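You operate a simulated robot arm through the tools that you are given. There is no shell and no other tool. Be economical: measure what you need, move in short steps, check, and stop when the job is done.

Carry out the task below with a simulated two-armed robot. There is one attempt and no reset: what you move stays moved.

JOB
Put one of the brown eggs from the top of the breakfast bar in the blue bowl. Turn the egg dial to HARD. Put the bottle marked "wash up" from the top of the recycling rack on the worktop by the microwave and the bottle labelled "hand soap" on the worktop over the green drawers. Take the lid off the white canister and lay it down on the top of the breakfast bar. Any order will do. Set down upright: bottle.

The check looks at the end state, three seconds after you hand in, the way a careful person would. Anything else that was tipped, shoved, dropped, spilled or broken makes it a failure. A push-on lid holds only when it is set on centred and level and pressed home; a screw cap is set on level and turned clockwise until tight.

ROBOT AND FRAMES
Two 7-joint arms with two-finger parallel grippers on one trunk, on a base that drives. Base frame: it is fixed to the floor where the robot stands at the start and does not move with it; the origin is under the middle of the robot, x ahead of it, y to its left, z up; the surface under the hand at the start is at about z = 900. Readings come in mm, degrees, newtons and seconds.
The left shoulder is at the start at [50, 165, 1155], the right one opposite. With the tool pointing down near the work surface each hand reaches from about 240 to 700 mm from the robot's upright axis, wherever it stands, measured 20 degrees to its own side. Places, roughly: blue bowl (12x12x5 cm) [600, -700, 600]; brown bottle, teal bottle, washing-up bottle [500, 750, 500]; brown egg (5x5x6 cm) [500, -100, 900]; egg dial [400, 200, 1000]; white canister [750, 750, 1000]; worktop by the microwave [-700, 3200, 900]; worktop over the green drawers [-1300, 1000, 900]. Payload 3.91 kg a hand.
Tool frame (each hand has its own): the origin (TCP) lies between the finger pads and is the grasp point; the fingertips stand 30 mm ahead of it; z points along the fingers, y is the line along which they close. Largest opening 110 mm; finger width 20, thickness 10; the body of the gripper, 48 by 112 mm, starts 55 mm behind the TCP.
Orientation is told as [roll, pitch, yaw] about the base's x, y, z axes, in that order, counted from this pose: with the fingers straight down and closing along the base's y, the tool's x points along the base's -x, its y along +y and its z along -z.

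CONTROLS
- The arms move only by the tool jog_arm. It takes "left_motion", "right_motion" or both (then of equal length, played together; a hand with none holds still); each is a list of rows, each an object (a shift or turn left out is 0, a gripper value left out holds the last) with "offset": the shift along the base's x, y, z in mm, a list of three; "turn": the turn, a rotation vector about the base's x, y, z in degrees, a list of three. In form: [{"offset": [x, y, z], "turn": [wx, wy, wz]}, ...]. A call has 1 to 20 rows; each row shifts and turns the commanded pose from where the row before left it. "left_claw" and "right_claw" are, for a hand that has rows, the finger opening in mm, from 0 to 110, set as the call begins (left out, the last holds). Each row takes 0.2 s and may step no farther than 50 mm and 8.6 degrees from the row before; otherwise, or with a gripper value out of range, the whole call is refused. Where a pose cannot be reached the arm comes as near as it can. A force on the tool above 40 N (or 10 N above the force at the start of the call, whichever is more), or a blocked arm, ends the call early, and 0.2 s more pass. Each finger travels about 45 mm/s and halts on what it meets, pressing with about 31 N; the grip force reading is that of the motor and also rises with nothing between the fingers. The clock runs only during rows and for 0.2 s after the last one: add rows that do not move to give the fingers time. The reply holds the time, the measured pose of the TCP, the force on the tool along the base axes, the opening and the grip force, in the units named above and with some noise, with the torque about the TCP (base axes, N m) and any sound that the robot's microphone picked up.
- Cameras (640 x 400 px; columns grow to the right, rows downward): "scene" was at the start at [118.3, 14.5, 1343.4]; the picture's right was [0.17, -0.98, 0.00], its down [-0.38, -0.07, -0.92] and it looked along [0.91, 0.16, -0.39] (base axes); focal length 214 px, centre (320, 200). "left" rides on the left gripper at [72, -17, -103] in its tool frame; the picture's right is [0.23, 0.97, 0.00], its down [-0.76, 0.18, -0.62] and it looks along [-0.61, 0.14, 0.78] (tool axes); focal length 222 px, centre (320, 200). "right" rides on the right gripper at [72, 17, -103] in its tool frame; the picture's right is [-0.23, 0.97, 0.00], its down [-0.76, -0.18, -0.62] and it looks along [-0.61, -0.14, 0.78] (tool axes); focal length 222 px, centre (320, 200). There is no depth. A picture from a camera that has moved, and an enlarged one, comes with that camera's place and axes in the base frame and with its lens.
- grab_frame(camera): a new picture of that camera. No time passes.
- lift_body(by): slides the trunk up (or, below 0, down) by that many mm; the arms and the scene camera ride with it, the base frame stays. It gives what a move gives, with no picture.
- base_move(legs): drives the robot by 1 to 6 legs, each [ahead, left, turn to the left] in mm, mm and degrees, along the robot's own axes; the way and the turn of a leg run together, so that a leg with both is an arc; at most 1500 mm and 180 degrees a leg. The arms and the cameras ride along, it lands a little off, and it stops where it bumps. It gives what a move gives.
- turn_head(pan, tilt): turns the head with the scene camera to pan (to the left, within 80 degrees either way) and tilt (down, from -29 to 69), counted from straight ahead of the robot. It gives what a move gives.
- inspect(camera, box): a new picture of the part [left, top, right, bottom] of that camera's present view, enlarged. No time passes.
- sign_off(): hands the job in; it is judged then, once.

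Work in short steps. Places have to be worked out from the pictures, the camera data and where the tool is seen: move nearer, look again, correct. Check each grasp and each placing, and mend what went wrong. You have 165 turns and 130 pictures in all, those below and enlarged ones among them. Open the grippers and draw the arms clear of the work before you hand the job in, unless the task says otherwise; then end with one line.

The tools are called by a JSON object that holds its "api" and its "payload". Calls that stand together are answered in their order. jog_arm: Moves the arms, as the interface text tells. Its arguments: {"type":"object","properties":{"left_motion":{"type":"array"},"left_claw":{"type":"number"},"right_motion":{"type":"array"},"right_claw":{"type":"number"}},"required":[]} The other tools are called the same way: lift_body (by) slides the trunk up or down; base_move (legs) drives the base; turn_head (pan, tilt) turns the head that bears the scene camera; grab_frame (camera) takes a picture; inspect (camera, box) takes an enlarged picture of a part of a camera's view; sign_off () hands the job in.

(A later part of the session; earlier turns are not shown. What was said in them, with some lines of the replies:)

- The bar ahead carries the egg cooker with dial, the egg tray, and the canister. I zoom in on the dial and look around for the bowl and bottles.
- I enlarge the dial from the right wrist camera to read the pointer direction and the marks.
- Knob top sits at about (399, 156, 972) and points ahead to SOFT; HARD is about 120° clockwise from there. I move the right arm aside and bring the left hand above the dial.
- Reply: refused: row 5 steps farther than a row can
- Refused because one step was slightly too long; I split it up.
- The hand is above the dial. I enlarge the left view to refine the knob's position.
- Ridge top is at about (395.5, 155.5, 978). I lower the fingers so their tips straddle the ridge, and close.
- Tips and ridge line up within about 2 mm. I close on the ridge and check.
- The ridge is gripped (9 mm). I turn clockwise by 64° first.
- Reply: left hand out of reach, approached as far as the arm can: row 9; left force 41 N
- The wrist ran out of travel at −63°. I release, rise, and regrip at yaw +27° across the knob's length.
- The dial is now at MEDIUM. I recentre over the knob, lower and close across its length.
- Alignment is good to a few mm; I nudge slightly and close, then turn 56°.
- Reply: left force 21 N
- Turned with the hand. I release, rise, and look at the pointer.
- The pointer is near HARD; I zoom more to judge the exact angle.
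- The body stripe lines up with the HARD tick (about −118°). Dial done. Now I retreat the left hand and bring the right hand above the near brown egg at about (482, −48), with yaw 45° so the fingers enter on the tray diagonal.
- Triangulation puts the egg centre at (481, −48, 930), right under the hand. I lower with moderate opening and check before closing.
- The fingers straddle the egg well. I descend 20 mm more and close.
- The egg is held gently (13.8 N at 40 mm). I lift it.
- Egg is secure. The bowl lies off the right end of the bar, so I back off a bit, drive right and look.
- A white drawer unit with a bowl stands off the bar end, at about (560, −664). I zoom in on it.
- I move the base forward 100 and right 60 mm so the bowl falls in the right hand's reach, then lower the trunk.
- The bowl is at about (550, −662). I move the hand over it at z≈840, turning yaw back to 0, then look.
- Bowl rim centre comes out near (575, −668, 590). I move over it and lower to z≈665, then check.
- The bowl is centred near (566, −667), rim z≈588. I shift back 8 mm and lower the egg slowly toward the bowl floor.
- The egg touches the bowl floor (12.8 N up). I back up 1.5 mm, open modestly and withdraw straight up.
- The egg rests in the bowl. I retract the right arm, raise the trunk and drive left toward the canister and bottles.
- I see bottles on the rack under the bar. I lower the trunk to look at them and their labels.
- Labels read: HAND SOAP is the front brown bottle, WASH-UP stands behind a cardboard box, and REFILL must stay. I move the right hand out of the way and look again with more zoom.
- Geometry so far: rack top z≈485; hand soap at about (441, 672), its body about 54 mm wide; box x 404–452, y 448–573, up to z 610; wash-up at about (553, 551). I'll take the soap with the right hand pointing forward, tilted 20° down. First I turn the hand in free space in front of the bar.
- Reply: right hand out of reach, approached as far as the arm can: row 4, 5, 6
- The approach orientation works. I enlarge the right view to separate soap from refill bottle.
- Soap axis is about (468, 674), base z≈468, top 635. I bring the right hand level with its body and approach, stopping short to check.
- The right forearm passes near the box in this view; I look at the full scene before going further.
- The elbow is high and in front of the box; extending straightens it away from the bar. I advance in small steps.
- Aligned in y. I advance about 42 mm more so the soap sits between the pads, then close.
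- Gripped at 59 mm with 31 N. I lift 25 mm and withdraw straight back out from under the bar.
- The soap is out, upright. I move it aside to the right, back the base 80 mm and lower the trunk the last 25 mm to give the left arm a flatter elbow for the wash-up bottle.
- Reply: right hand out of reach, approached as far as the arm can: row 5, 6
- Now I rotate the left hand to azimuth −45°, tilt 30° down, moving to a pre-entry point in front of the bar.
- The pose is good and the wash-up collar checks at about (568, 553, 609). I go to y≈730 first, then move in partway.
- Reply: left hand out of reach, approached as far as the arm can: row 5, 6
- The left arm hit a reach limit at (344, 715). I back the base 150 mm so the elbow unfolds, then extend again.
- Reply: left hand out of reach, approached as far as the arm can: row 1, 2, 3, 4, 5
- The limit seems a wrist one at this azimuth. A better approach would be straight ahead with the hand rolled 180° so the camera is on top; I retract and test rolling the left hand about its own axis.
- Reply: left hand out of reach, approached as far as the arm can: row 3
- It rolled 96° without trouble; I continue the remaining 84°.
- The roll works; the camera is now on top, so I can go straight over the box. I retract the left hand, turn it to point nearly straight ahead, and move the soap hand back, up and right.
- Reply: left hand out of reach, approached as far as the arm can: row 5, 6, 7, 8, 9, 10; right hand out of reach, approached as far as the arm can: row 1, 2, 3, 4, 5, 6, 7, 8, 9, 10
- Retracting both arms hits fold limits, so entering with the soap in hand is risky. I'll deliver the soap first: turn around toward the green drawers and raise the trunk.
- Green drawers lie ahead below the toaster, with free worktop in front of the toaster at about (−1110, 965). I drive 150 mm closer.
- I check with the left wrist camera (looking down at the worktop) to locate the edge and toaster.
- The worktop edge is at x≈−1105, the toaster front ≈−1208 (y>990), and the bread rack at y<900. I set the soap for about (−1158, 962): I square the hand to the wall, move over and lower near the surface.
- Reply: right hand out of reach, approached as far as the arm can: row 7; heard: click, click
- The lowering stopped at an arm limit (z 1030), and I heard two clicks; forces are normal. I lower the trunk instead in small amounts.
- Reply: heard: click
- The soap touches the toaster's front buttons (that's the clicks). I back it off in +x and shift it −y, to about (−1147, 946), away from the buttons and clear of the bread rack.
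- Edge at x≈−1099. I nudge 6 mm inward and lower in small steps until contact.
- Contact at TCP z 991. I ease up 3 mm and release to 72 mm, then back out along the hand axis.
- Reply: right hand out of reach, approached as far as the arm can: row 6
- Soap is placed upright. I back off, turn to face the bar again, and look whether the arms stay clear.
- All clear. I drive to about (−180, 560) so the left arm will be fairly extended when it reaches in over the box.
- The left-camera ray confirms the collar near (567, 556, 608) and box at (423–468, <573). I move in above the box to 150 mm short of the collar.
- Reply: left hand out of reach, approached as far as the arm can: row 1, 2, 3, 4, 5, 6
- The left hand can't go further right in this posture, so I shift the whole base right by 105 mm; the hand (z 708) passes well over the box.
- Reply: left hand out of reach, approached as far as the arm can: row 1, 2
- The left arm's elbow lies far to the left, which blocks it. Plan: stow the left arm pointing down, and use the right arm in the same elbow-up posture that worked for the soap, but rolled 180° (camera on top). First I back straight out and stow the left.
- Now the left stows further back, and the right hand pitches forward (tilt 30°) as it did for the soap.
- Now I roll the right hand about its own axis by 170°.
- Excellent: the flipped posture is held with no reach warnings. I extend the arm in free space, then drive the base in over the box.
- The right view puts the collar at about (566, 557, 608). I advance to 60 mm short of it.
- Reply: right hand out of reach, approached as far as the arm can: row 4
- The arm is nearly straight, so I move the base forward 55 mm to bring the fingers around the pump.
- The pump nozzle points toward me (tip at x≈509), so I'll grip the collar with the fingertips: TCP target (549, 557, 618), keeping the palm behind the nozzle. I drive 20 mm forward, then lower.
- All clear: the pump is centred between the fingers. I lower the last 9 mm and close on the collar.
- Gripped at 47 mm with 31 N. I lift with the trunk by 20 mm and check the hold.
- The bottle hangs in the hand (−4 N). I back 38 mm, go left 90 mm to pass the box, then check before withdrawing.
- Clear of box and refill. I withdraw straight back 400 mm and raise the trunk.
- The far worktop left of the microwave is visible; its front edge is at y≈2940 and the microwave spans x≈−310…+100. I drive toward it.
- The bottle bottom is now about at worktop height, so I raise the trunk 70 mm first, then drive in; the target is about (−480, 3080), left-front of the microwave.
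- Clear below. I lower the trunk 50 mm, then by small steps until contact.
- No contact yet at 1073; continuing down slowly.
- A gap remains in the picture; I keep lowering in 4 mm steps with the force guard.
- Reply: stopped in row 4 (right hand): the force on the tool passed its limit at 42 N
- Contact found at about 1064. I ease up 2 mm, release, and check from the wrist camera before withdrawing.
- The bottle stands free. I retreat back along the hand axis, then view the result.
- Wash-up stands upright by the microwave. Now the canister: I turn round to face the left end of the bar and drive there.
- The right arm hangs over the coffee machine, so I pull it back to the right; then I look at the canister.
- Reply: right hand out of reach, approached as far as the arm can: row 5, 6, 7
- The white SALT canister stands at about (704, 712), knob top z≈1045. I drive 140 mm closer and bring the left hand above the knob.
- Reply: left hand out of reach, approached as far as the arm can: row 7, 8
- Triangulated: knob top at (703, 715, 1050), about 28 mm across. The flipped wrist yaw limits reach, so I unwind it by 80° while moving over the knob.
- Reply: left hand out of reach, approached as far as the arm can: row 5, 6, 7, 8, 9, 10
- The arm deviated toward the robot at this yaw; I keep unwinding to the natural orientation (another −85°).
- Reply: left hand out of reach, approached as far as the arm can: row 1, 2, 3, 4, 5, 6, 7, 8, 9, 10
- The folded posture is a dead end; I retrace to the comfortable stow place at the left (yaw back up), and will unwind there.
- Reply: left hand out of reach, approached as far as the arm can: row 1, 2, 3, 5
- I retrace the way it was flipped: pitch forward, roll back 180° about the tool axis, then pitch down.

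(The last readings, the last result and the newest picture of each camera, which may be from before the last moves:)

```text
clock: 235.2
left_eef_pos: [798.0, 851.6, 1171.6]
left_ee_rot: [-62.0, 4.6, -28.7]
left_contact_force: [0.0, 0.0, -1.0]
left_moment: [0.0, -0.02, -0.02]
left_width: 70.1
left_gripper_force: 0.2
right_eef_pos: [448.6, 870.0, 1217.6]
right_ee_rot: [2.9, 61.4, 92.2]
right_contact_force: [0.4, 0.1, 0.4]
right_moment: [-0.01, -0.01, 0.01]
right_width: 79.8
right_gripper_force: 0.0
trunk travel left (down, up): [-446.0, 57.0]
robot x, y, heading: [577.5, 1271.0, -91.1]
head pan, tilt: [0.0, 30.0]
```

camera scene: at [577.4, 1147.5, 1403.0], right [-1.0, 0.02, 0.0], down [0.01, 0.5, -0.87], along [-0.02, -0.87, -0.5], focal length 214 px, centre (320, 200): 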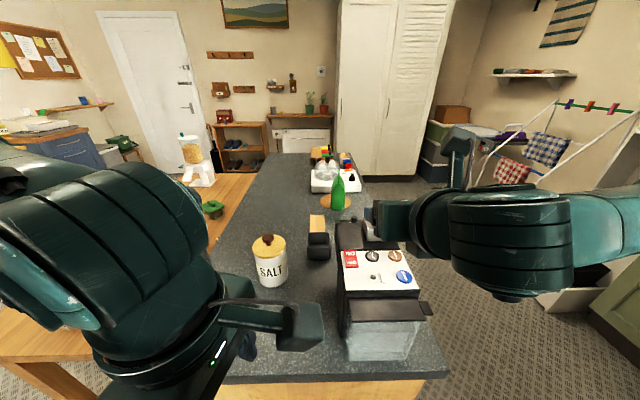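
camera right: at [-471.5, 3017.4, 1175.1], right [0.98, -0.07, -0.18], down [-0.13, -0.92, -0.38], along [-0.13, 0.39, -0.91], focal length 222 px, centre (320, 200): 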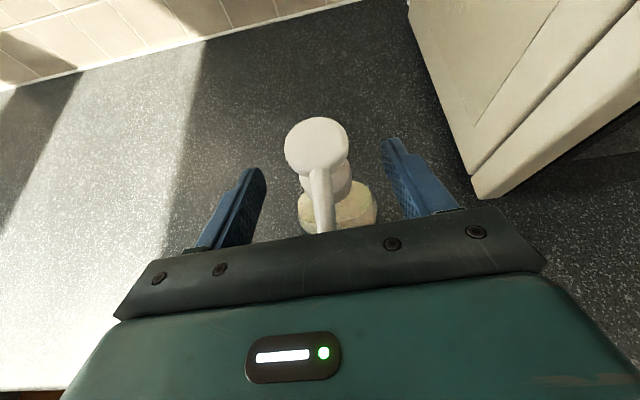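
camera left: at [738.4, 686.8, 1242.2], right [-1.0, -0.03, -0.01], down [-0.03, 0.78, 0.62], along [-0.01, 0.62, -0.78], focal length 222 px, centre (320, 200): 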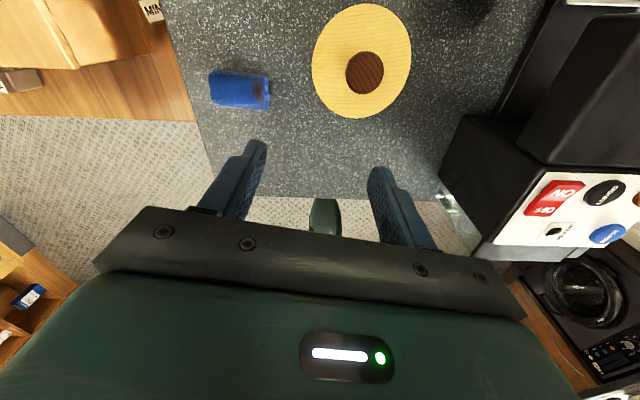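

Working without limits. I finish the roll (another 95°) and then pitch down.

{"api": "jog_arm", "payload": {"left_motion": [{"turn": [-3.74, -6.34, -4.25]}, {"turn": [-3.74, -6.34, -4.25]}, {"turn": [-3.74, -6.34, -4.25]}, {"turn": [-3.74, -6.34, -4.25]}, {"turn": [-3.74, -6.34, -4.25]}, {"turn": [-3.74, -6.34, -4.25]}, {"turn": [-3.74, -6.34, -4.25]}, {"turn": [-3.74, -6.34, -4.25]}, {"turn": [-3.74, -6.34, -4.25]}, {"turn": [-3.74, -6.34, -4.25]}, {"turn": [-3.74, -6.34, -4.25]}, {}]}}

{"api": "jog_arm", "payload": {"left_motion": [{"turn": [6.46, -3.81, 0]}, {"turn": [6.46, -3.81, 0]}, {"turn": [6.46, -3.81, 0]}, {"turn": [6.46, -3.81, 0]}, {"turn": [6.46, -3.81, 0]}, {"turn": [6.46, -3.81, 0]}, {"turn": [6.46, -3.81, 0]}, {"turn": [6.46, -3.81, 0]}, {}]}}

```text
clock: 237.8
left_eef_pos: [797.5, 850.1, 1173.3]
left_ee_rot: [-4.6, -59.2, -117.5]
left_contact_force: [-0.3, 0.8, -0.1]
left_moment: [0.0, 0.0, 0.0]
left_width: 69.9
left_gripper_force: 0.1
right_eef_pos: [448.2, 869.3, 1217.6]
right_ee_rot: [3.0, 61.4, 92.2]
right_contact_force: [-0.2, -0.2, 0.0]
right_moment: [0.03, 0.02, 0.0]
right_width: 80.2
right_gripper_force: 0.0
trunk travel left (down, up): [-446.0, 57.0]
robot x, y, heading: [581.2, 1271.0, -91.3]
head pan, tilt: [0.0, 30.0]
```

```text
clock: 239.8
left_eef_pos: [796.3, 849.9, 1172.7]
left_ee_rot: [-2.1, 0.8, -119.0]
left_contact_force: [0.5, 0.2, 0.3]
left_moment: [0.02, 0.06, -0.01]
left_width: 70.1
left_gripper_force: 0.0
right_eef_pos: [448.4, 868.9, 1217.9]
right_ee_rot: [3.0, 61.4, 92.2]
right_contact_force: [0.0, -0.7, -0.5]
right_moment: [-0.04, 0.06, 0.01]
right_width: 80.3
right_gripper_force: 0.0
trunk travel left (down, up): [-446.0, 57.0]
robot x, y, heading: [583.6, 1267.7, -91.2]
head pan, tilt: [0.0, 30.0]
```

Back in the natural posture. I level the hand and move above the knob at (703, 715), z≈1125.

{"api": "jog_arm", "payload": {"left_motion": [{"offset": [-19, -27, 0], "turn": [-1.7, -1.45, 0]}, {"offset": [-19, -27, -10]}, {"offset": [-19, -27, -12]}, {"offset": [-18, -27, -12]}, {"offset": [-18, -27, -12]}, {}], "left_claw": 60}}

{"api": "grab_frame", "payload": {"camera": "left"}}

```text
clock: 241.2
left_eef_pos: [742.0, 754.2, 1131.0]
left_ee_rot: [0.0, -0.1, -118.9]
left_contact_force: [0.3, -0.1, 0.4]
left_moment: [-0.01, -0.02, 0.01]
left_width: 60.1
left_gripper_force: 0.1
left hand out of reach, approached as far as the arm can: row 4, 5
right_eef_pos: [447.4, 870.1, 1218.5]
right_ee_rot: [2.9, 61.4, 92.2]
right_contact_force: [0.0, -0.1, 0.3]
right_moment: [0.01, 0.0, 0.0]
right_width: 80.0
right_gripper_force: 0.1
trunk travel left (down, up): [-446.0, 57.0]
robot x, y, heading: [582.7, 1266.4, -91.1]
head pan, tilt: [0.0, 30.0]
```

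```text
15 pictures are left
camera left: at [761.7, 826.5, 1234.8], right [0.96, -0.27, 0.0], down [-0.21, -0.75, 0.62], along [-0.17, -0.6, -0.78], focal length 222 px, centre (320, 200)
```

left: 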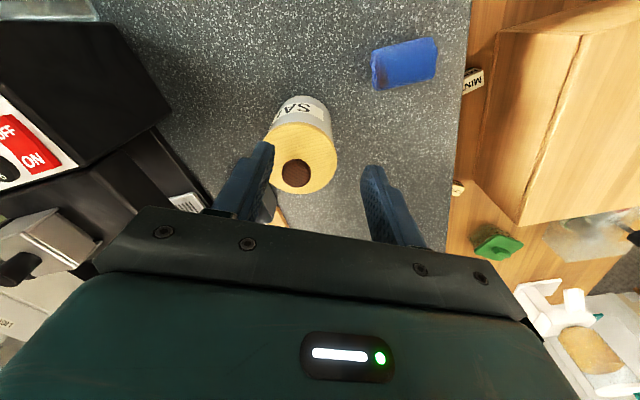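

Knob confirmed near (706, 719). I turn the hand yaw by +40° to free the wrist and then complete the move.

{"api": "jog_arm", "payload": {"left_motion": [{"turn": [0, 0, 8]}, {"turn": [0, 0, 8]}, {"turn": [0, 0, 8]}, {"turn": [0, 0, 8]}, {"turn": [0, 0, 8]}, {}]}}

```text
clock: 242.7
left_eef_pos: [741.9, 754.4, 1132.0]
left_ee_rot: [-0.1, -0.1, -79.0]
left_contact_force: [0.0, 0.7, -0.6]
left_moment: [0.02, 0.01, 0.01]
left_width: 60.0
left_gripper_force: 0.0
right_eef_pos: [447.6, 869.6, 1216.9]
right_ee_rot: [3.0, 61.4, 92.2]
right_contact_force: [-0.3, 0.5, 0.4]
right_moment: [0.02, 0.0, 0.0]
right_width: 80.1
right_gripper_force: 0.0
trunk travel left (down, up): [-446.0, 57.0]
robot x, y, heading: [584.4, 1267.0, -91.3]
head pan, tilt: [0.0, 30.0]
```

{"api": "jog_arm", "payload": {"left_motion": [{"offset": [-12, -12, 0]}, {"offset": [-12, -12, 0]}, {"offset": [-12, -12, 0]}, {}]}}

{"api": "grab_frame", "payload": {"camera": "left"}}

```text
clock: 243.7
left_eef_pos: [741.6, 753.8, 1131.0]
left_ee_rot: [0.0, -0.1, -79.1]
left_contact_force: [0.5, 0.3, 0.2]
left_moment: [0.0, -0.03, 0.0]
left_width: 60.0
left_gripper_force: 0.1
left hand out of reach, approached as far as the arm can: row 1, 2, 3
right_eef_pos: [449.6, 868.6, 1217.7]
right_ee_rot: [3.0, 61.4, 92.1]
right_contact_force: [-0.7, 0.1, -0.3]
right_moment: [-0.04, 0.02, -0.02]
right_width: 79.8
right_gripper_force: 0.1
trunk travel left (down, up): [-446.0, 57.0]
robot x, y, heading: [582.6, 1270.8, -91.3]
head pan, tilt: [0.0, 30.0]
```

```text
14 pictures are left
camera left: at [711.5, 822.0, 1234.5], right [0.91, 0.41, 0.0], down [0.32, -0.71, 0.62], along [0.25, -0.57, -0.78], focal length 222 px, centre (320, 200)
```

left: 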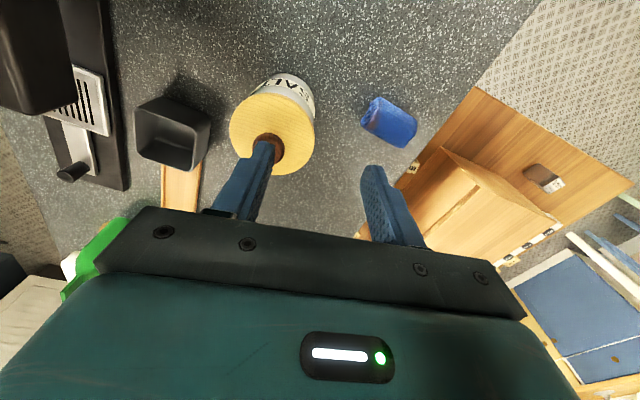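

The limit is reach at this height relative to the shoulder. I raise the trunk 55 mm and lower the hand correspondingly while reaching out.

{"api": "lift_body", "payload": {"by": 55}}

{"api": "jog_arm", "payload": {"left_motion": [{"offset": [0, 0, -35]}, {"offset": [0, 0, -35]}, {"offset": [-12, -12, 0]}, {"offset": [-12, -12, 0]}, {"offset": [-12, -12, 0]}, {}]}}

```text
clock: 244.6
left_eef_pos: [742.0, 754.3, 1187.3]
left_ee_rot: [0.1, -0.1, -79.1]
left_contact_force: [-0.5, -0.4, 0.0]
left_moment: [0.0, -0.01, -0.03]
left_width: 59.9
left_gripper_force: 0.0
right_eef_pos: [448.6, 869.4, 1272.6]
right_ee_rot: [3.0, 61.4, 92.2]
right_contact_force: [0.5, -0.3, 0.6]
right_moment: [0.02, -0.04, 0.0]
right_width: 80.0
right_gripper_force: 0.0
trunk travel left (down, up): [-501.0, 2.0]
robot x, y, heading: [585.3, 1266.7, -91.1]
head pan, tilt: [0.0, 30.0]
```

```text
clock: 246.0
left_eef_pos: [747.9, 758.8, 1122.9]
left_ee_rot: [0.0, -0.1, -78.9]
left_contact_force: [-0.1, -0.1, 0.1]
left_moment: [0.01, -0.01, -0.01]
left_width: 59.9
left_gripper_force: 0.1
left hand out of reach, approached as far as the arm can: row 1, 2, 3, 4, 5
right_eef_pos: [448.6, 868.6, 1274.0]
right_ee_rot: [3.0, 61.3, 92.1]
right_contact_force: [0.2, 0.5, 0.9]
right_moment: [0.01, 0.02, 0.0]
right_width: 79.7
right_gripper_force: 0.0
trunk travel left (down, up): [-501.0, 2.0]
robot x, y, heading: [582.1, 1269.7, -91.0]
head pan, tilt: [0.0, 30.0]
```

Same limit, so I use the base: forward 28 mm with a 4.5° right turn should put the hand right over the knob at (706, 719).

{"api": "base_move", "payload": {"legs": [[28, 0, -4.5]]}}

{"api": "grab_frame", "payload": {"camera": "left"}}

```text
clock: 247.0
left_eef_pos: [713.9, 729.3, 1124.2]
left_ee_rot: [-0.2, -0.2, -82.9]
left_contact_force: [-0.1, -0.1, -0.8]
left_moment: [0.0, 0.01, -0.01]
left_width: 60.0
left_gripper_force: 0.1
right_eef_pos: [423.4, 859.6, 1273.4]
right_ee_rot: [3.0, 61.6, 88.4]
right_contact_force: [-0.2, 0.5, 0.4]
right_moment: [-0.01, -0.03, -0.01]
right_width: 80.2
right_gripper_force: 0.0
trunk travel left (down, up): [-501.0, 2.0]
robot x, y, heading: [582.8, 1249.5, -94.7]
head pan, tilt: [0.0, 30.0]
stopped in leg 1: the robot was blocked; the commanded pose is now the measured one
```

```text
13 pictures are left
camera left: at [689.1, 800.1, 1225.9], right [0.94, 0.35, 0.0], down [0.27, -0.73, 0.63], along [0.22, -0.59, -0.78], focal length 222 px, centre (320, 200)
```

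left: 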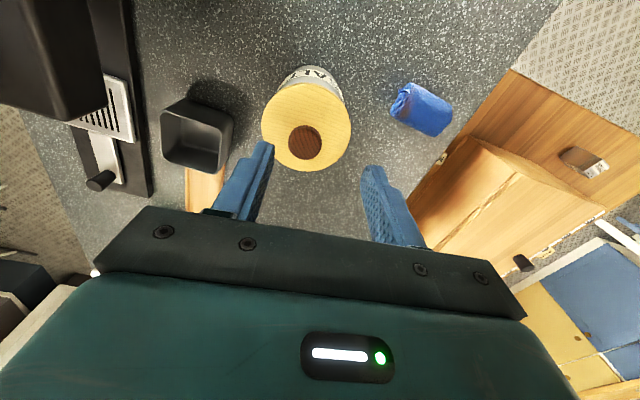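

The base touched the bar end; everything still stands. The knob is 9 mm off at (705, 721). I back off 4 mm, and turn 4° right while shifting left 28 mm, which swings the hand over the knob.

{"api": "base_move", "payload": {"legs": [[-4, 0, 0], [0, 28, -4]]}}

{"api": "grab_frame", "payload": {"camera": "left"}}

```text
clock: 248.2
left_eef_pos: [705.8, 722.4, 1123.2]
left_ee_rot: [-0.1, -0.2, -86.6]
left_contact_force: [-0.1, -0.5, 0.6]
left_moment: [0.02, -0.01, -0.02]
left_width: 59.9
left_gripper_force: 0.1
right_eef_pos: [425.6, 871.9, 1273.9]
right_ee_rot: [3.0, 61.4, 84.4]
right_contact_force: [0.8, 0.8, 0.2]
right_moment: [-0.01, 0.02, 0.01]
right_width: 80.0
right_gripper_force: 0.0
trunk travel left (down, up): [-501.0, 2.0]
robot x, y, heading: [610.3, 1251.4, -98.9]
head pan, tilt: [0.0, 30.0]
```

```text
12 pictures are left
camera left: at [686.2, 794.3, 1225.9], right [0.96, 0.28, 0.0], down [0.22, -0.75, 0.62], along [0.17, -0.6, -0.78], focal length 222 px, centre (320, 200)
```

left: 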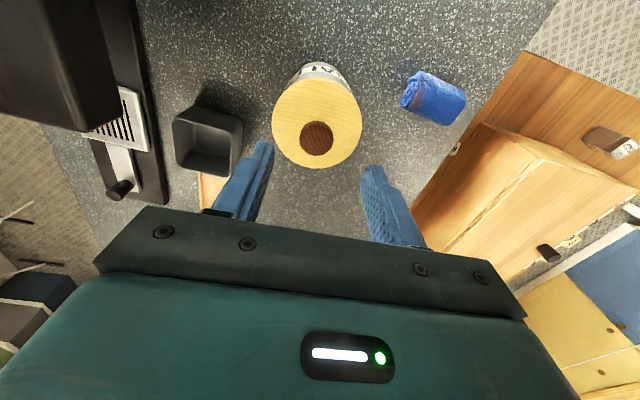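

The knob is centred under the hand. I lower by the trunk so the tips reach just above the lid disc, then close.

{"api": "lift_body", "payload": {"by": -75}}

{"api": "jog_arm", "payload": {"left_motion": [{}, {}, {}, {}, {}, {}], "left_claw": 5}}

{"api": "inspect", "payload": {"camera": "scene", "box": [200, 180, 380, 320]}}

```text
clock: 249.3
left_eef_pos: [706.0, 721.3, 1051.3]
left_ee_rot: [-0.2, -0.4, -86.7]
left_contact_force: [1.8, -0.5, 12.4]
left_moment: [0.01, -0.13, -0.02]
left_width: 59.7
left_gripper_force: 0.0
right_eef_pos: [425.2, 872.6, 1199.0]
right_ee_rot: [3.1, 61.5, 84.5]
right_contact_force: [0.0, -0.3, -0.4]
right_moment: [0.0, 0.02, 0.0]
right_width: 80.2
right_gripper_force: 0.0
trunk travel left (down, up): [-426.0, 77.0]
robot x, y, heading: [611.4, 1251.9, -98.6]
head pan, tilt: [0.0, 30.0]
```

```text
clock: 250.8
left_eef_pos: [704.8, 722.4, 1051.9]
left_ee_rot: [-0.2, -0.5, -86.8]
left_contact_force: [-3.4, -3.6, 24.3]
left_moment: [-0.22, -0.07, -0.09]
left_width: 28.6
left_gripper_force: 31.4
right_eef_pos: [423.7, 874.1, 1198.7]
right_ee_rot: [2.8, 61.4, 84.3]
right_contact_force: [0.3, -0.7, -0.3]
right_moment: [-0.04, 0.0, 0.0]
right_width: 79.9
right_gripper_force: 0.1
trunk travel left (down, up): [-426.0, 77.0]
robot x, y, heading: [611.5, 1252.1, -98.9]
head pan, tilt: [0.0, 30.0]
```

```text
2.86 times, centred on (290, 250) of scene
camera zoom: at [589.2, 1132.0, 1383.2], right [-0.99, 0.15, 0.0], down [0.08, 0.49, -0.87], along [-0.13, -0.86, -0.5], focal length 613 px, centre (406, 57)
```

zoom: 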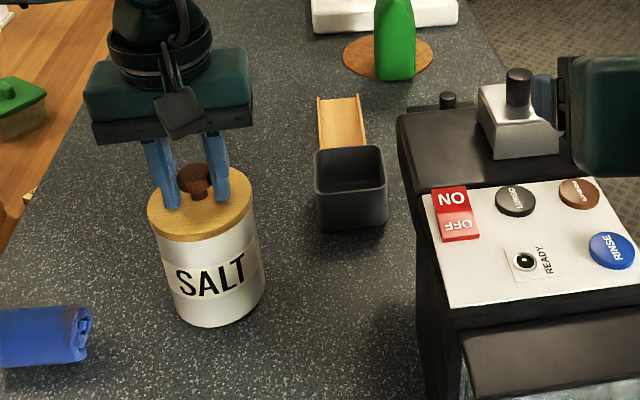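

Knob gripped (28.6 mm). I lift slowly by 12 mm and check whether the lid comes off alone.

{"api": "jog_arm", "payload": {"left_motion": [{"offset": [0, 0, 4]}, {"offset": [0, 0, 4]}, {"offset": [0, 0, 4]}, {"offset": [0, 0, 4]}, {}]}}

{"api": "inspect", "payload": {"camera": "scene", "box": [200, 180, 380, 320]}}

```text
clock: 251.9
left_eef_pos: [706.7, 722.5, 1062.4]
left_ee_rot: [0.0, 0.0, -86.7]
left_contact_force: [-0.7, -0.1, 0.3]
left_moment: [-0.01, 0.02, 0.01]
left_width: 28.5
left_gripper_force: 30.8
right_eef_pos: [424.8, 872.5, 1198.2]
right_ee_rot: [2.9, 61.4, 84.5]
right_contact_force: [-1.1, 0.2, 0.6]
right_moment: [0.0, 0.04, 0.0]
right_width: 79.9
right_gripper_force: 0.2
trunk travel left (down, up): [-426.0, 77.0]
robot x, y, heading: [612.1, 1250.8, -99.0]
head pan, tilt: [0.0, 30.0]
heard: snap
```

```text
2.86 times, centred on (290, 250) of scene
camera zoom: at [590.2, 1130.1, 1382.9], right [-0.99, 0.15, 0.0], down [0.08, 0.49, -0.87], along [-0.13, -0.86, -0.5], focal length 613 px, centre (406, 57)
```

zoom: 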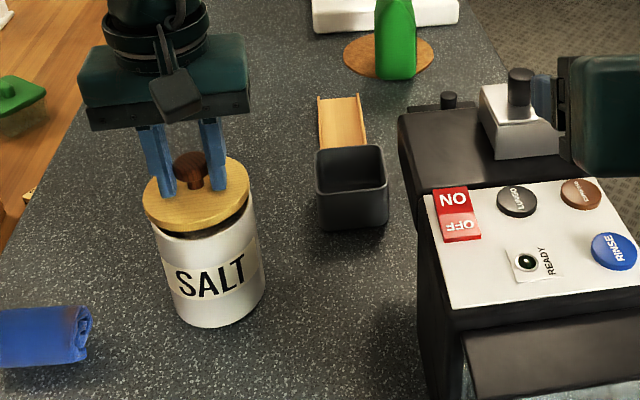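

Snap: the lid is off and the canister stayed put. I raise it with the trunk, move it 128 mm toward the robot over a free patch of the bar, and lower with the arm.

{"api": "lift_body", "payload": {"by": 45}}

{"api": "jog_arm", "payload": {"left_motion": [{"offset": [-3, 32, 0]}, {"offset": [-3, 32, 0]}, {"offset": [-3, 32, 0]}, {"offset": [-3, 32, 0]}, {"offset": [0, 0, -35]}, {"offset": [0, 0, -35]}, {}]}}

{"api": "turn_head", "payload": {"pan": 10, "tilt": 45}}

{"api": "grab_frame", "payload": {"camera": "scene"}}

```text
clock: 252.8
left_eef_pos: [705.4, 723.0, 1108.7]
left_ee_rot: [-0.1, -0.1, -86.7]
left_contact_force: [0.6, -0.2, -0.5]
left_moment: [-0.01, 0.02, 0.01]
left_width: 28.5
left_gripper_force: 31.4
right_eef_pos: [424.5, 871.9, 1243.2]
right_ee_rot: [3.0, 61.4, 84.6]
right_contact_force: [-0.1, 0.3, 0.0]
right_moment: [0.03, 0.01, 0.0]
right_width: 79.9
right_gripper_force: 0.1
trunk travel left (down, up): [-471.0, 32.0]
robot x, y, heading: [612.4, 1248.0, -98.6]
head pan, tilt: [0.0, 30.0]
```

```text
clock: 254.4
left_eef_pos: [689.4, 850.6, 1039.1]
left_ee_rot: [-0.2, -0.2, -86.7]
left_contact_force: [0.4, 0.4, -0.7]
left_moment: [-0.01, 0.05, 0.0]
left_width: 28.2
left_gripper_force: 30.8
right_eef_pos: [425.0, 872.4, 1242.4]
right_ee_rot: [3.1, 61.4, 84.6]
right_contact_force: [-0.2, -0.3, 0.0]
right_moment: [0.0, -0.01, -0.04]
right_width: 79.7
right_gripper_force: 0.0
trunk travel left (down, up): [-471.0, 32.0]
robot x, y, heading: [609.9, 1249.6, -98.9]
head pan, tilt: [0.0, 30.0]
```

```text
clock: 255.2
left_eef_pos: [689.6, 849.6, 1040.0]
left_ee_rot: [-0.1, -0.2, -86.7]
left_contact_force: [-0.4, 0.0, -0.9]
left_moment: [0.0, 0.01, 0.0]
left_width: 28.4
left_gripper_force: 30.9
right_eef_pos: [425.7, 871.4, 1243.5]
right_ee_rot: [2.9, 61.4, 84.6]
right_contact_force: [-0.4, 1.0, -0.3]
right_moment: [-0.05, 0.0, -0.02]
right_width: 80.2
right_gripper_force: 0.1
trunk travel left (down, up): [-471.0, 32.0]
robot x, y, heading: [609.9, 1249.5, -98.8]
head pan, tilt: [10.0, 45.0]
```

```text
9 pictures are left
camera scene: at [605.7, 1138.2, 1405.4], right [-1.0, -0.02, 0.0], down [-0.01, 0.71, -0.71], along [0.01, -0.71, -0.71], focal length 214 px, centre (320, 200)
```

scene: 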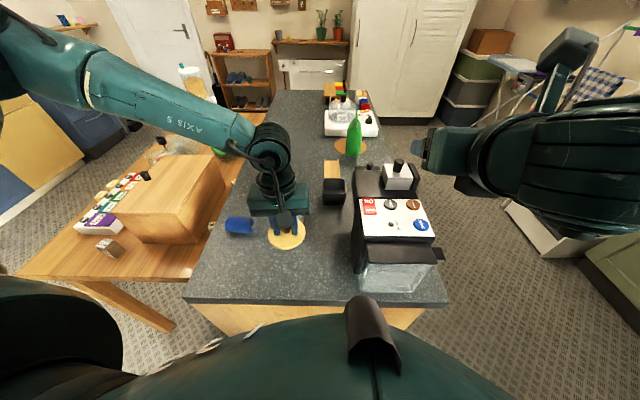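

The patch under the lid is free. I lower to near the surface and then in small steps.

{"api": "jog_arm", "payload": {"left_motion": [{"offset": [0, 0, -30]}, {"offset": [0, 0, -25]}, {"offset": [0, 0, -10]}, {"offset": [0, 0, -5]}, {"offset": [0, 0, -4]}, {"offset": [0, 0, -4]}, {}]}}

```text
clock: 256.8
left_eef_pos: [710.4, 853.6, 972.8]
left_ee_rot: [-0.2, -0.3, -86.8]
left_contact_force: [-0.3, -0.6, 0.3]
left_moment: [0.0, 0.01, 0.01]
left_width: 28.4
left_gripper_force: 30.9
left hand out of reach, approached as far as the arm can: row 2, 3, 5
right_eef_pos: [426.0, 872.2, 1242.7]
right_ee_rot: [3.0, 61.5, 84.5]
right_contact_force: [-0.1, 0.4, 0.3]
right_moment: [0.01, 0.02, 0.0]
right_width: 80.0
right_gripper_force: 0.0
trunk travel left (down, up): [-471.0, 32.0]
robot x, y, heading: [608.9, 1252.2, -98.8]
head pan, tilt: [10.0, 45.0]
```

I finish lowering with the trunk, in small amounts.

{"api": "lift_body", "payload": {"by": -14}}

{"api": "lift_body", "payload": {"by": -6}}

```text
clock: 257.4
left_eef_pos: [710.1, 855.6, 958.9]
left_ee_rot: [-0.2, -0.1, -86.6]
left_contact_force: [-0.8, 0.5, -0.5]
left_moment: [0.03, 0.04, 0.02]
left_width: 28.5
left_gripper_force: 31.6
right_eef_pos: [425.3, 871.4, 1229.6]
right_ee_rot: [3.0, 61.4, 84.5]
right_contact_force: [-0.8, 0.5, -0.8]
right_moment: [0.04, 0.01, -0.01]
right_width: 80.0
right_gripper_force: 0.1
trunk travel left (down, up): [-457.0, 46.0]
robot x, y, heading: [609.0, 1249.8, -98.7]
head pan, tilt: [10.0, 45.0]
```

```text
clock: 258.0
left_eef_pos: [710.8, 855.2, 953.6]
left_ee_rot: [-0.1, -0.2, -86.7]
left_contact_force: [-0.7, -0.2, 0.3]
left_moment: [0.01, 0.01, -0.02]
left_width: 28.5
left_gripper_force: 30.8
right_eef_pos: [424.6, 872.4, 1224.1]
right_ee_rot: [3.1, 61.4, 84.5]
right_contact_force: [-0.8, 0.6, 0.2]
right_moment: [0.0, 0.02, -0.02]
right_width: 80.1
right_gripper_force: 0.1
trunk travel left (down, up): [-451.0, 52.0]
robot x, y, heading: [608.0, 1247.1, -98.8]
head pan, tilt: [10.0, 45.0]
```

{"api": "lift_body", "payload": {"by": -4}}

{"api": "lift_body", "payload": {"by": -3}}

{"api": "inspect", "payload": {"camera": "scene", "box": [210, 160, 370, 290]}}

```text
clock: 258.5
left_eef_pos: [710.6, 854.0, 948.9]
left_ee_rot: [-0.2, -0.2, -86.7]
left_contact_force: [1.2, 0.1, 1.3]
left_moment: [0.05, -0.01, -0.01]
left_width: 28.4
left_gripper_force: 30.8
right_eef_pos: [424.9, 870.6, 1220.3]
right_ee_rot: [3.1, 61.3, 84.4]
right_contact_force: [-1.0, 0.1, -0.1]
right_moment: [0.03, -0.01, -0.01]
right_width: 80.1
right_gripper_force: 0.0
trunk travel left (down, up): [-447.0, 56.0]
robot x, y, heading: [611.8, 1248.4, -99.0]
head pan, tilt: [10.0, 45.0]
```

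```text
clock: 259.0
left_eef_pos: [711.2, 855.1, 948.2]
left_ee_rot: [-0.1, -0.5, -86.7]
left_contact_force: [6.5, 0.5, 29.6]
left_moment: [0.19, -0.45, 0.02]
left_width: 28.6
left_gripper_force: 30.6
right_eef_pos: [425.2, 873.7, 1216.9]
right_ee_rot: [3.1, 61.4, 84.5]
right_contact_force: [0.2, -0.1, -1.7]
right_moment: [0.0, -0.02, 0.0]
right_width: 80.3
right_gripper_force: 0.0
trunk travel left (down, up): [-444.0, 59.0]
robot x, y, heading: [609.7, 1249.3, -98.7]
head pan, tilt: [10.0, 45.0]
```

```text
3.08 times, centred on (290, 225) of scene
camera zoom: at [605.9, 1140.2, 1379.0], right [-1.0, -0.02, 0.0], down [-0.01, 0.71, -0.71], along [0.01, -0.71, -0.71], focal length 660 px, centre (412, 123)
```

zoom: 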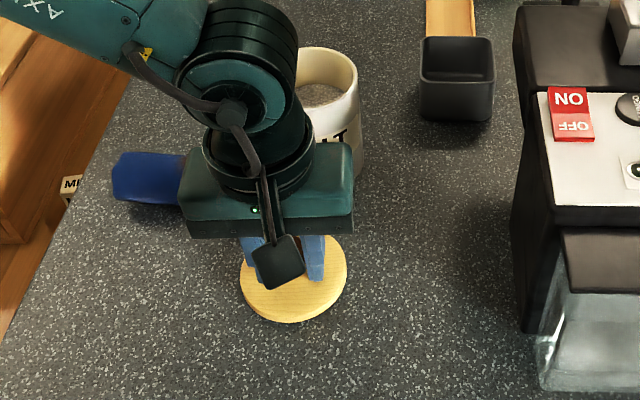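

The lid is on the bar (contact 30 N). I ease up 2 mm, open, and raise the hand.

{"api": "lift_body", "payload": {"by": 2}}

{"api": "jog_arm", "payload": {"left_motion": [{}, {}, {}, {}, {}], "left_claw": 70}}

{"api": "lift_body", "payload": {"by": 56}}

{"api": "jog_arm", "payload": {"left_motion": [{"offset": [0, 5, 25]}, {"offset": [0, 10, 40]}, {"offset": [0, 15, 40]}, {"offset": [5, 30, 20]}, {}]}}

{"api": "grab_frame", "payload": {"camera": "scene"}}

```text
clock: 259.5
left_eef_pos: [710.8, 854.0, 948.2]
left_ee_rot: [-0.2, -0.3, -86.7]
left_contact_force: [2.8, -3.0, 22.0]
left_moment: [-0.17, -0.24, -0.02]
left_width: 28.5
left_gripper_force: 30.6
right_eef_pos: [425.9, 871.5, 1217.7]
right_ee_rot: [2.9, 61.6, 84.3]
right_contact_force: [0.0, 0.6, -0.6]
right_moment: [0.0, -0.03, 0.01]
right_width: 80.3
right_gripper_force: 0.2
trunk travel left (down, up): [-446.0, 57.0]
robot x, y, heading: [611.7, 1247.1, -98.8]
head pan, tilt: [10.0, 45.0]
```

```text
clock: 260.7
left_eef_pos: [710.9, 855.0, 947.7]
left_ee_rot: [-0.1, -0.3, -86.6]
left_contact_force: [-6.6, 1.6, 15.4]
left_moment: [0.06, -0.31, 0.03]
left_width: 66.3
left_gripper_force: 0.1
right_eef_pos: [424.2, 873.2, 1218.1]
right_ee_rot: [2.8, 61.5, 84.3]
right_contact_force: [0.2, 0.1, -0.1]
right_moment: [-0.01, 0.03, 0.01]
right_width: 80.1
right_gripper_force: 0.1
trunk travel left (down, up): [-446.0, 57.0]
robot x, y, heading: [613.6, 1252.7, -98.4]
head pan, tilt: [10.0, 45.0]
```

```text
clock: 261.7
left_eef_pos: [710.4, 854.4, 1004.0]
left_ee_rot: [-0.1, -0.1, -86.7]
left_contact_force: [0.5, -0.2, 0.0]
left_moment: [0.01, -0.03, 0.0]
left_width: 70.0
left_gripper_force: 0.0
right_eef_pos: [424.2, 871.4, 1273.2]
right_ee_rot: [3.1, 61.4, 84.5]
right_contact_force: [0.2, -0.2, 0.3]
right_moment: [0.03, 0.01, -0.01]
right_width: 80.0
right_gripper_force: 0.0
trunk travel left (down, up): [-502.0, 1.0]
robot x, y, heading: [613.6, 1249.9, -99.0]
head pan, tilt: [10.0, 45.0]
```

```text
clock: 262.9
left_eef_pos: [716.9, 914.3, 1128.5]
left_ee_rot: [-0.2, -0.1, -86.7]
left_contact_force: [-0.2, 0.4, 0.5]
left_moment: [0.01, 0.04, -0.03]
left_width: 70.1
left_gripper_force: 0.0
right_eef_pos: [424.4, 870.7, 1274.3]
right_ee_rot: [3.0, 61.3, 84.5]
right_contact_force: [0.4, 0.2, 0.4]
right_moment: [0.0, -0.02, 0.0]
right_width: 79.9
right_gripper_force: 0.0
trunk travel left (down, up): [-502.0, 1.0]
robot x, y, heading: [609.1, 1248.1, -98.9]
head pan, tilt: [10.0, 45.0]
```

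```text
7 pictures are left
camera scene: at [605.6, 1137.6, 1436.3], right [-1.0, -0.02, 0.0], down [-0.01, 0.71, -0.71], along [0.01, -0.71, -0.71], focal length 214 px, centre (320, 200)
```

scene: 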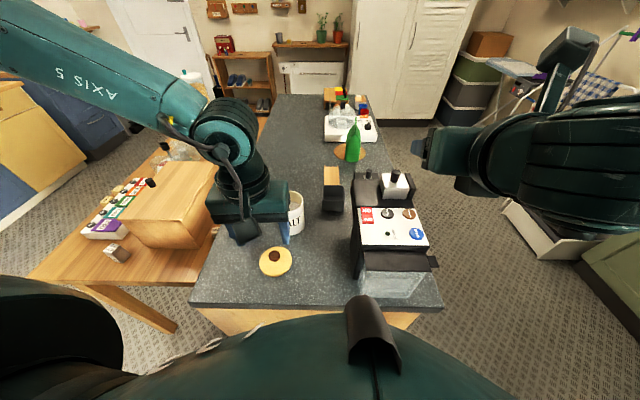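

The lid lies on the bar and the canister stands. I back the robot off so both arms are clear, and take a last look.

{"api": "base_move", "payload": {"legs": [[-450, 0, 0]]}}

{"api": "turn_head", "payload": {"pan": 8, "tilt": 30}}

{"api": "inspect", "payload": {"camera": "scene", "box": [220, 120, 420, 260]}}

{"api": "turn_head", "payload": {"pan": -70, "tilt": 20}}

{"api": "grab_frame", "payload": {"camera": "scene"}}

```text
clock: 265.7
left_eef_pos: [786.2, 1374.2, 1127.9]
left_ee_rot: [-0.2, -0.2, -87.4]
left_contact_force: [-0.5, 0.6, -1.2]
left_moment: [-0.01, -0.02, 0.0]
left_width: 69.7
left_gripper_force: 0.1
right_eef_pos: [494.8, 1335.1, 1274.1]
right_ee_rot: [3.0, 61.4, 83.7]
right_contact_force: [0.0, 0.2, -0.1]
right_moment: [0.01, -0.03, 0.0]
right_width: 80.1
right_gripper_force: 0.2
trunk travel left (down, up): [-502.0, 1.0]
robot x, y, heading: [684.0, 1709.3, -99.6]
head pan, tilt: [10.0, 45.0]
```

```text
clock: 266.5
left_eef_pos: [787.0, 1372.7, 1128.2]
left_ee_rot: [-0.2, -0.2, -87.4]
left_contact_force: [-0.6, 0.6, 0.1]
left_moment: [-0.01, 0.03, 0.01]
left_width: 69.7
left_gripper_force: 0.1
right_eef_pos: [494.3, 1334.3, 1274.4]
right_ee_rot: [2.9, 61.3, 83.7]
right_contact_force: [-0.1, 0.4, 0.4]
right_moment: [-0.01, -0.04, 0.0]
right_width: 80.1
right_gripper_force: 0.1
trunk travel left (down, up): [-502.0, 1.0]
robot x, y, heading: [686.1, 1706.4, -99.6]
head pan, tilt: [8.0, 30.0]
```

```text
2.86 times, centred on (320, 190) of scene
camera zoom: at [675.9, 1589.5, 1458.9], right [-1.0, 0.03, 0.0], down [0.01, 0.5, -0.87], along [-0.02, -0.87, -0.5], focal length 613 px, centre (320, 229)
```

zoom: 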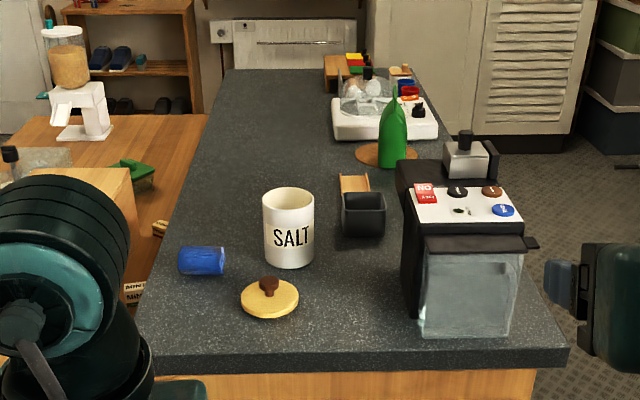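

```text
clock: 268.0
left_eef_pos: [784.9, 1374.1, 1128.5]
left_ee_rot: [-0.2, -0.1, -87.3]
left_contact_force: [-0.1, -0.1, 0.1]
left_moment: [-0.02, -0.01, 0.04]
left_width: 69.8
left_gripper_force: 0.1
right_eef_pos: [495.4, 1335.1, 1274.1]
right_ee_rot: [3.0, 61.4, 83.6]
right_contact_force: [-0.3, 0.4, 0.4]
right_moment: [-0.01, -0.01, 0.01]
right_width: 79.7
right_gripper_force: 0.1
trunk travel left (down, up): [-502.0, 1.0]
robot x, y, heading: [684.2, 1712.0, -99.7]
head pan, tilt: [-70.0, 20.0]
```

```text
5 pictures are left
camera scene: at [586.8, 1663.1, 1475.0], right [-0.18, 0.98, 0.0], down [0.34, 0.06, -0.94], along [-0.92, -0.17, -0.34], focal length 214 px, centre (320, 200)
```

scene: 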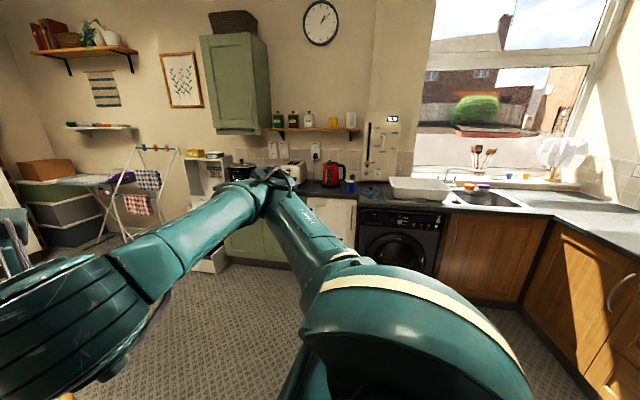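

Bar state is fine. I turn the base to check both bottles from afar.

{"api": "base_move", "payload": {"legs": [[0, 0, -60]]}}

{"api": "turn_head", "payload": {"pan": -70, "tilt": 15}}

{"api": "inspect", "payload": {"camera": "scene", "box": [220, 140, 420, 260]}}

{"api": "turn_head", "payload": {"pan": 3, "tilt": 15}}

{"api": "inspect", "payload": {"camera": "scene", "box": [240, 150, 400, 250]}}

```text
clock: 271.0
left_eef_pos: [442.0, 1457.6, 1128.4]
left_ee_rot: [-0.1, -0.2, -147.8]
left_contact_force: [-0.4, 0.6, 0.7]
left_moment: [-0.01, 0.0, 0.01]
left_width: 70.1
left_gripper_force: 0.1
right_eef_pos: [264.3, 1691.6, 1273.5]
right_ee_rot: [3.0, 61.4, 23.3]
right_contact_force: [-0.6, -0.2, -0.2]
right_moment: [-0.03, -0.01, 0.04]
right_width: 80.1
right_gripper_force: 0.1
trunk travel left (down, up): [-502.0, 1.0]
robot x, y, heading: [685.6, 1710.1, -160.1]
head pan, tilt: [-70.0, 20.0]
```

```text
clock: 271.7
left_eef_pos: [443.2, 1456.6, 1127.8]
left_ee_rot: [-0.2, -0.2, -147.9]
left_contact_force: [0.0, 0.6, -0.2]
left_moment: [0.01, 0.0, -0.04]
left_width: 70.1
left_gripper_force: 0.0
right_eef_pos: [264.7, 1690.1, 1274.2]
right_ee_rot: [3.0, 61.5, 23.5]
right_contact_force: [0.0, 1.1, -0.2]
right_moment: [-0.05, -0.04, -0.03]
right_width: 79.8
right_gripper_force: 0.1
trunk travel left (down, up): [-502.0, 1.0]
robot x, y, heading: [684.3, 1708.5, -159.8]
head pan, tilt: [-70.0, 15.0]
```

```text
3.20 times, centred on (320, 200) of scene
camera zoom: at [595.6, 1770.4, 1483.1], right [0.77, 0.64, 0.0], down [0.17, -0.2, -0.97], along [-0.62, 0.74, -0.26], focal length 686 px, centre (320, 200)
```

zoom: 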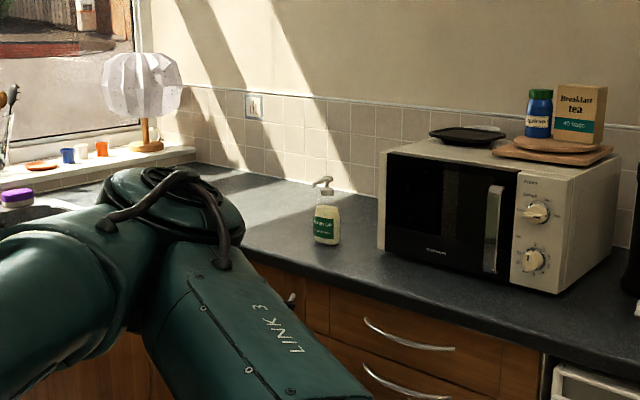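

```text
clock: 273.1
left_eef_pos: [443.4, 1455.2, 1128.2]
left_ee_rot: [-0.1, -0.2, -147.8]
left_contact_force: [0.1, 0.0, 0.0]
left_moment: [0.04, 0.0, -0.02]
left_width: 69.8
left_gripper_force: 0.1
right_eef_pos: [265.1, 1691.7, 1274.0]
right_ee_rot: [3.0, 61.5, 23.5]
right_contact_force: [0.4, -0.1, 0.1]
right_moment: [-0.01, 0.01, -0.02]
right_width: 80.0
right_gripper_force: 0.0
trunk travel left (down, up): [-502.0, 1.0]
robot x, y, heading: [687.6, 1712.2, -159.9]
head pan, tilt: [3.0, 15.0]
```

```text
4.00 times, centred on (320, 200) of scene
camera zoom: at [569.7, 1662.3, 1483.2], right [-0.39, 0.92, 0.0], down [0.24, 0.1, -0.97], along [-0.89, -0.38, -0.26], focal length 858 px, centre (320, 200)
```

zoom: 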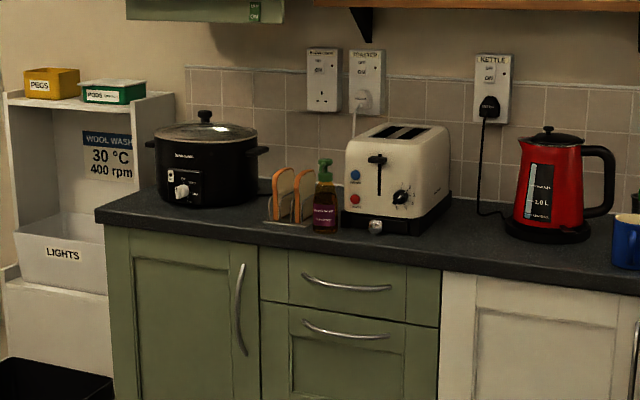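

Both bottles stand upright in the right places: the soap over the green drawers, the wash-up beside the microwave. All parts are done and the arms are clear, so I hand in.

{"api": "sign_off", "payload": {}}

```text
The job is handed in.
```

I did all five parts and handed the job in: a brown egg is in the blue bowl, and the dial points to HARD. The wash-up bottle stands by the microwave, the hand soap stands over the green drawers, and the canister lid lies on the breakfast bar. Two light touches happened on the way: the soap bottle pressed the toaster's front buttons (three clicks), and the base bumped the end of the bar once; neither visibly moved or changed anything.
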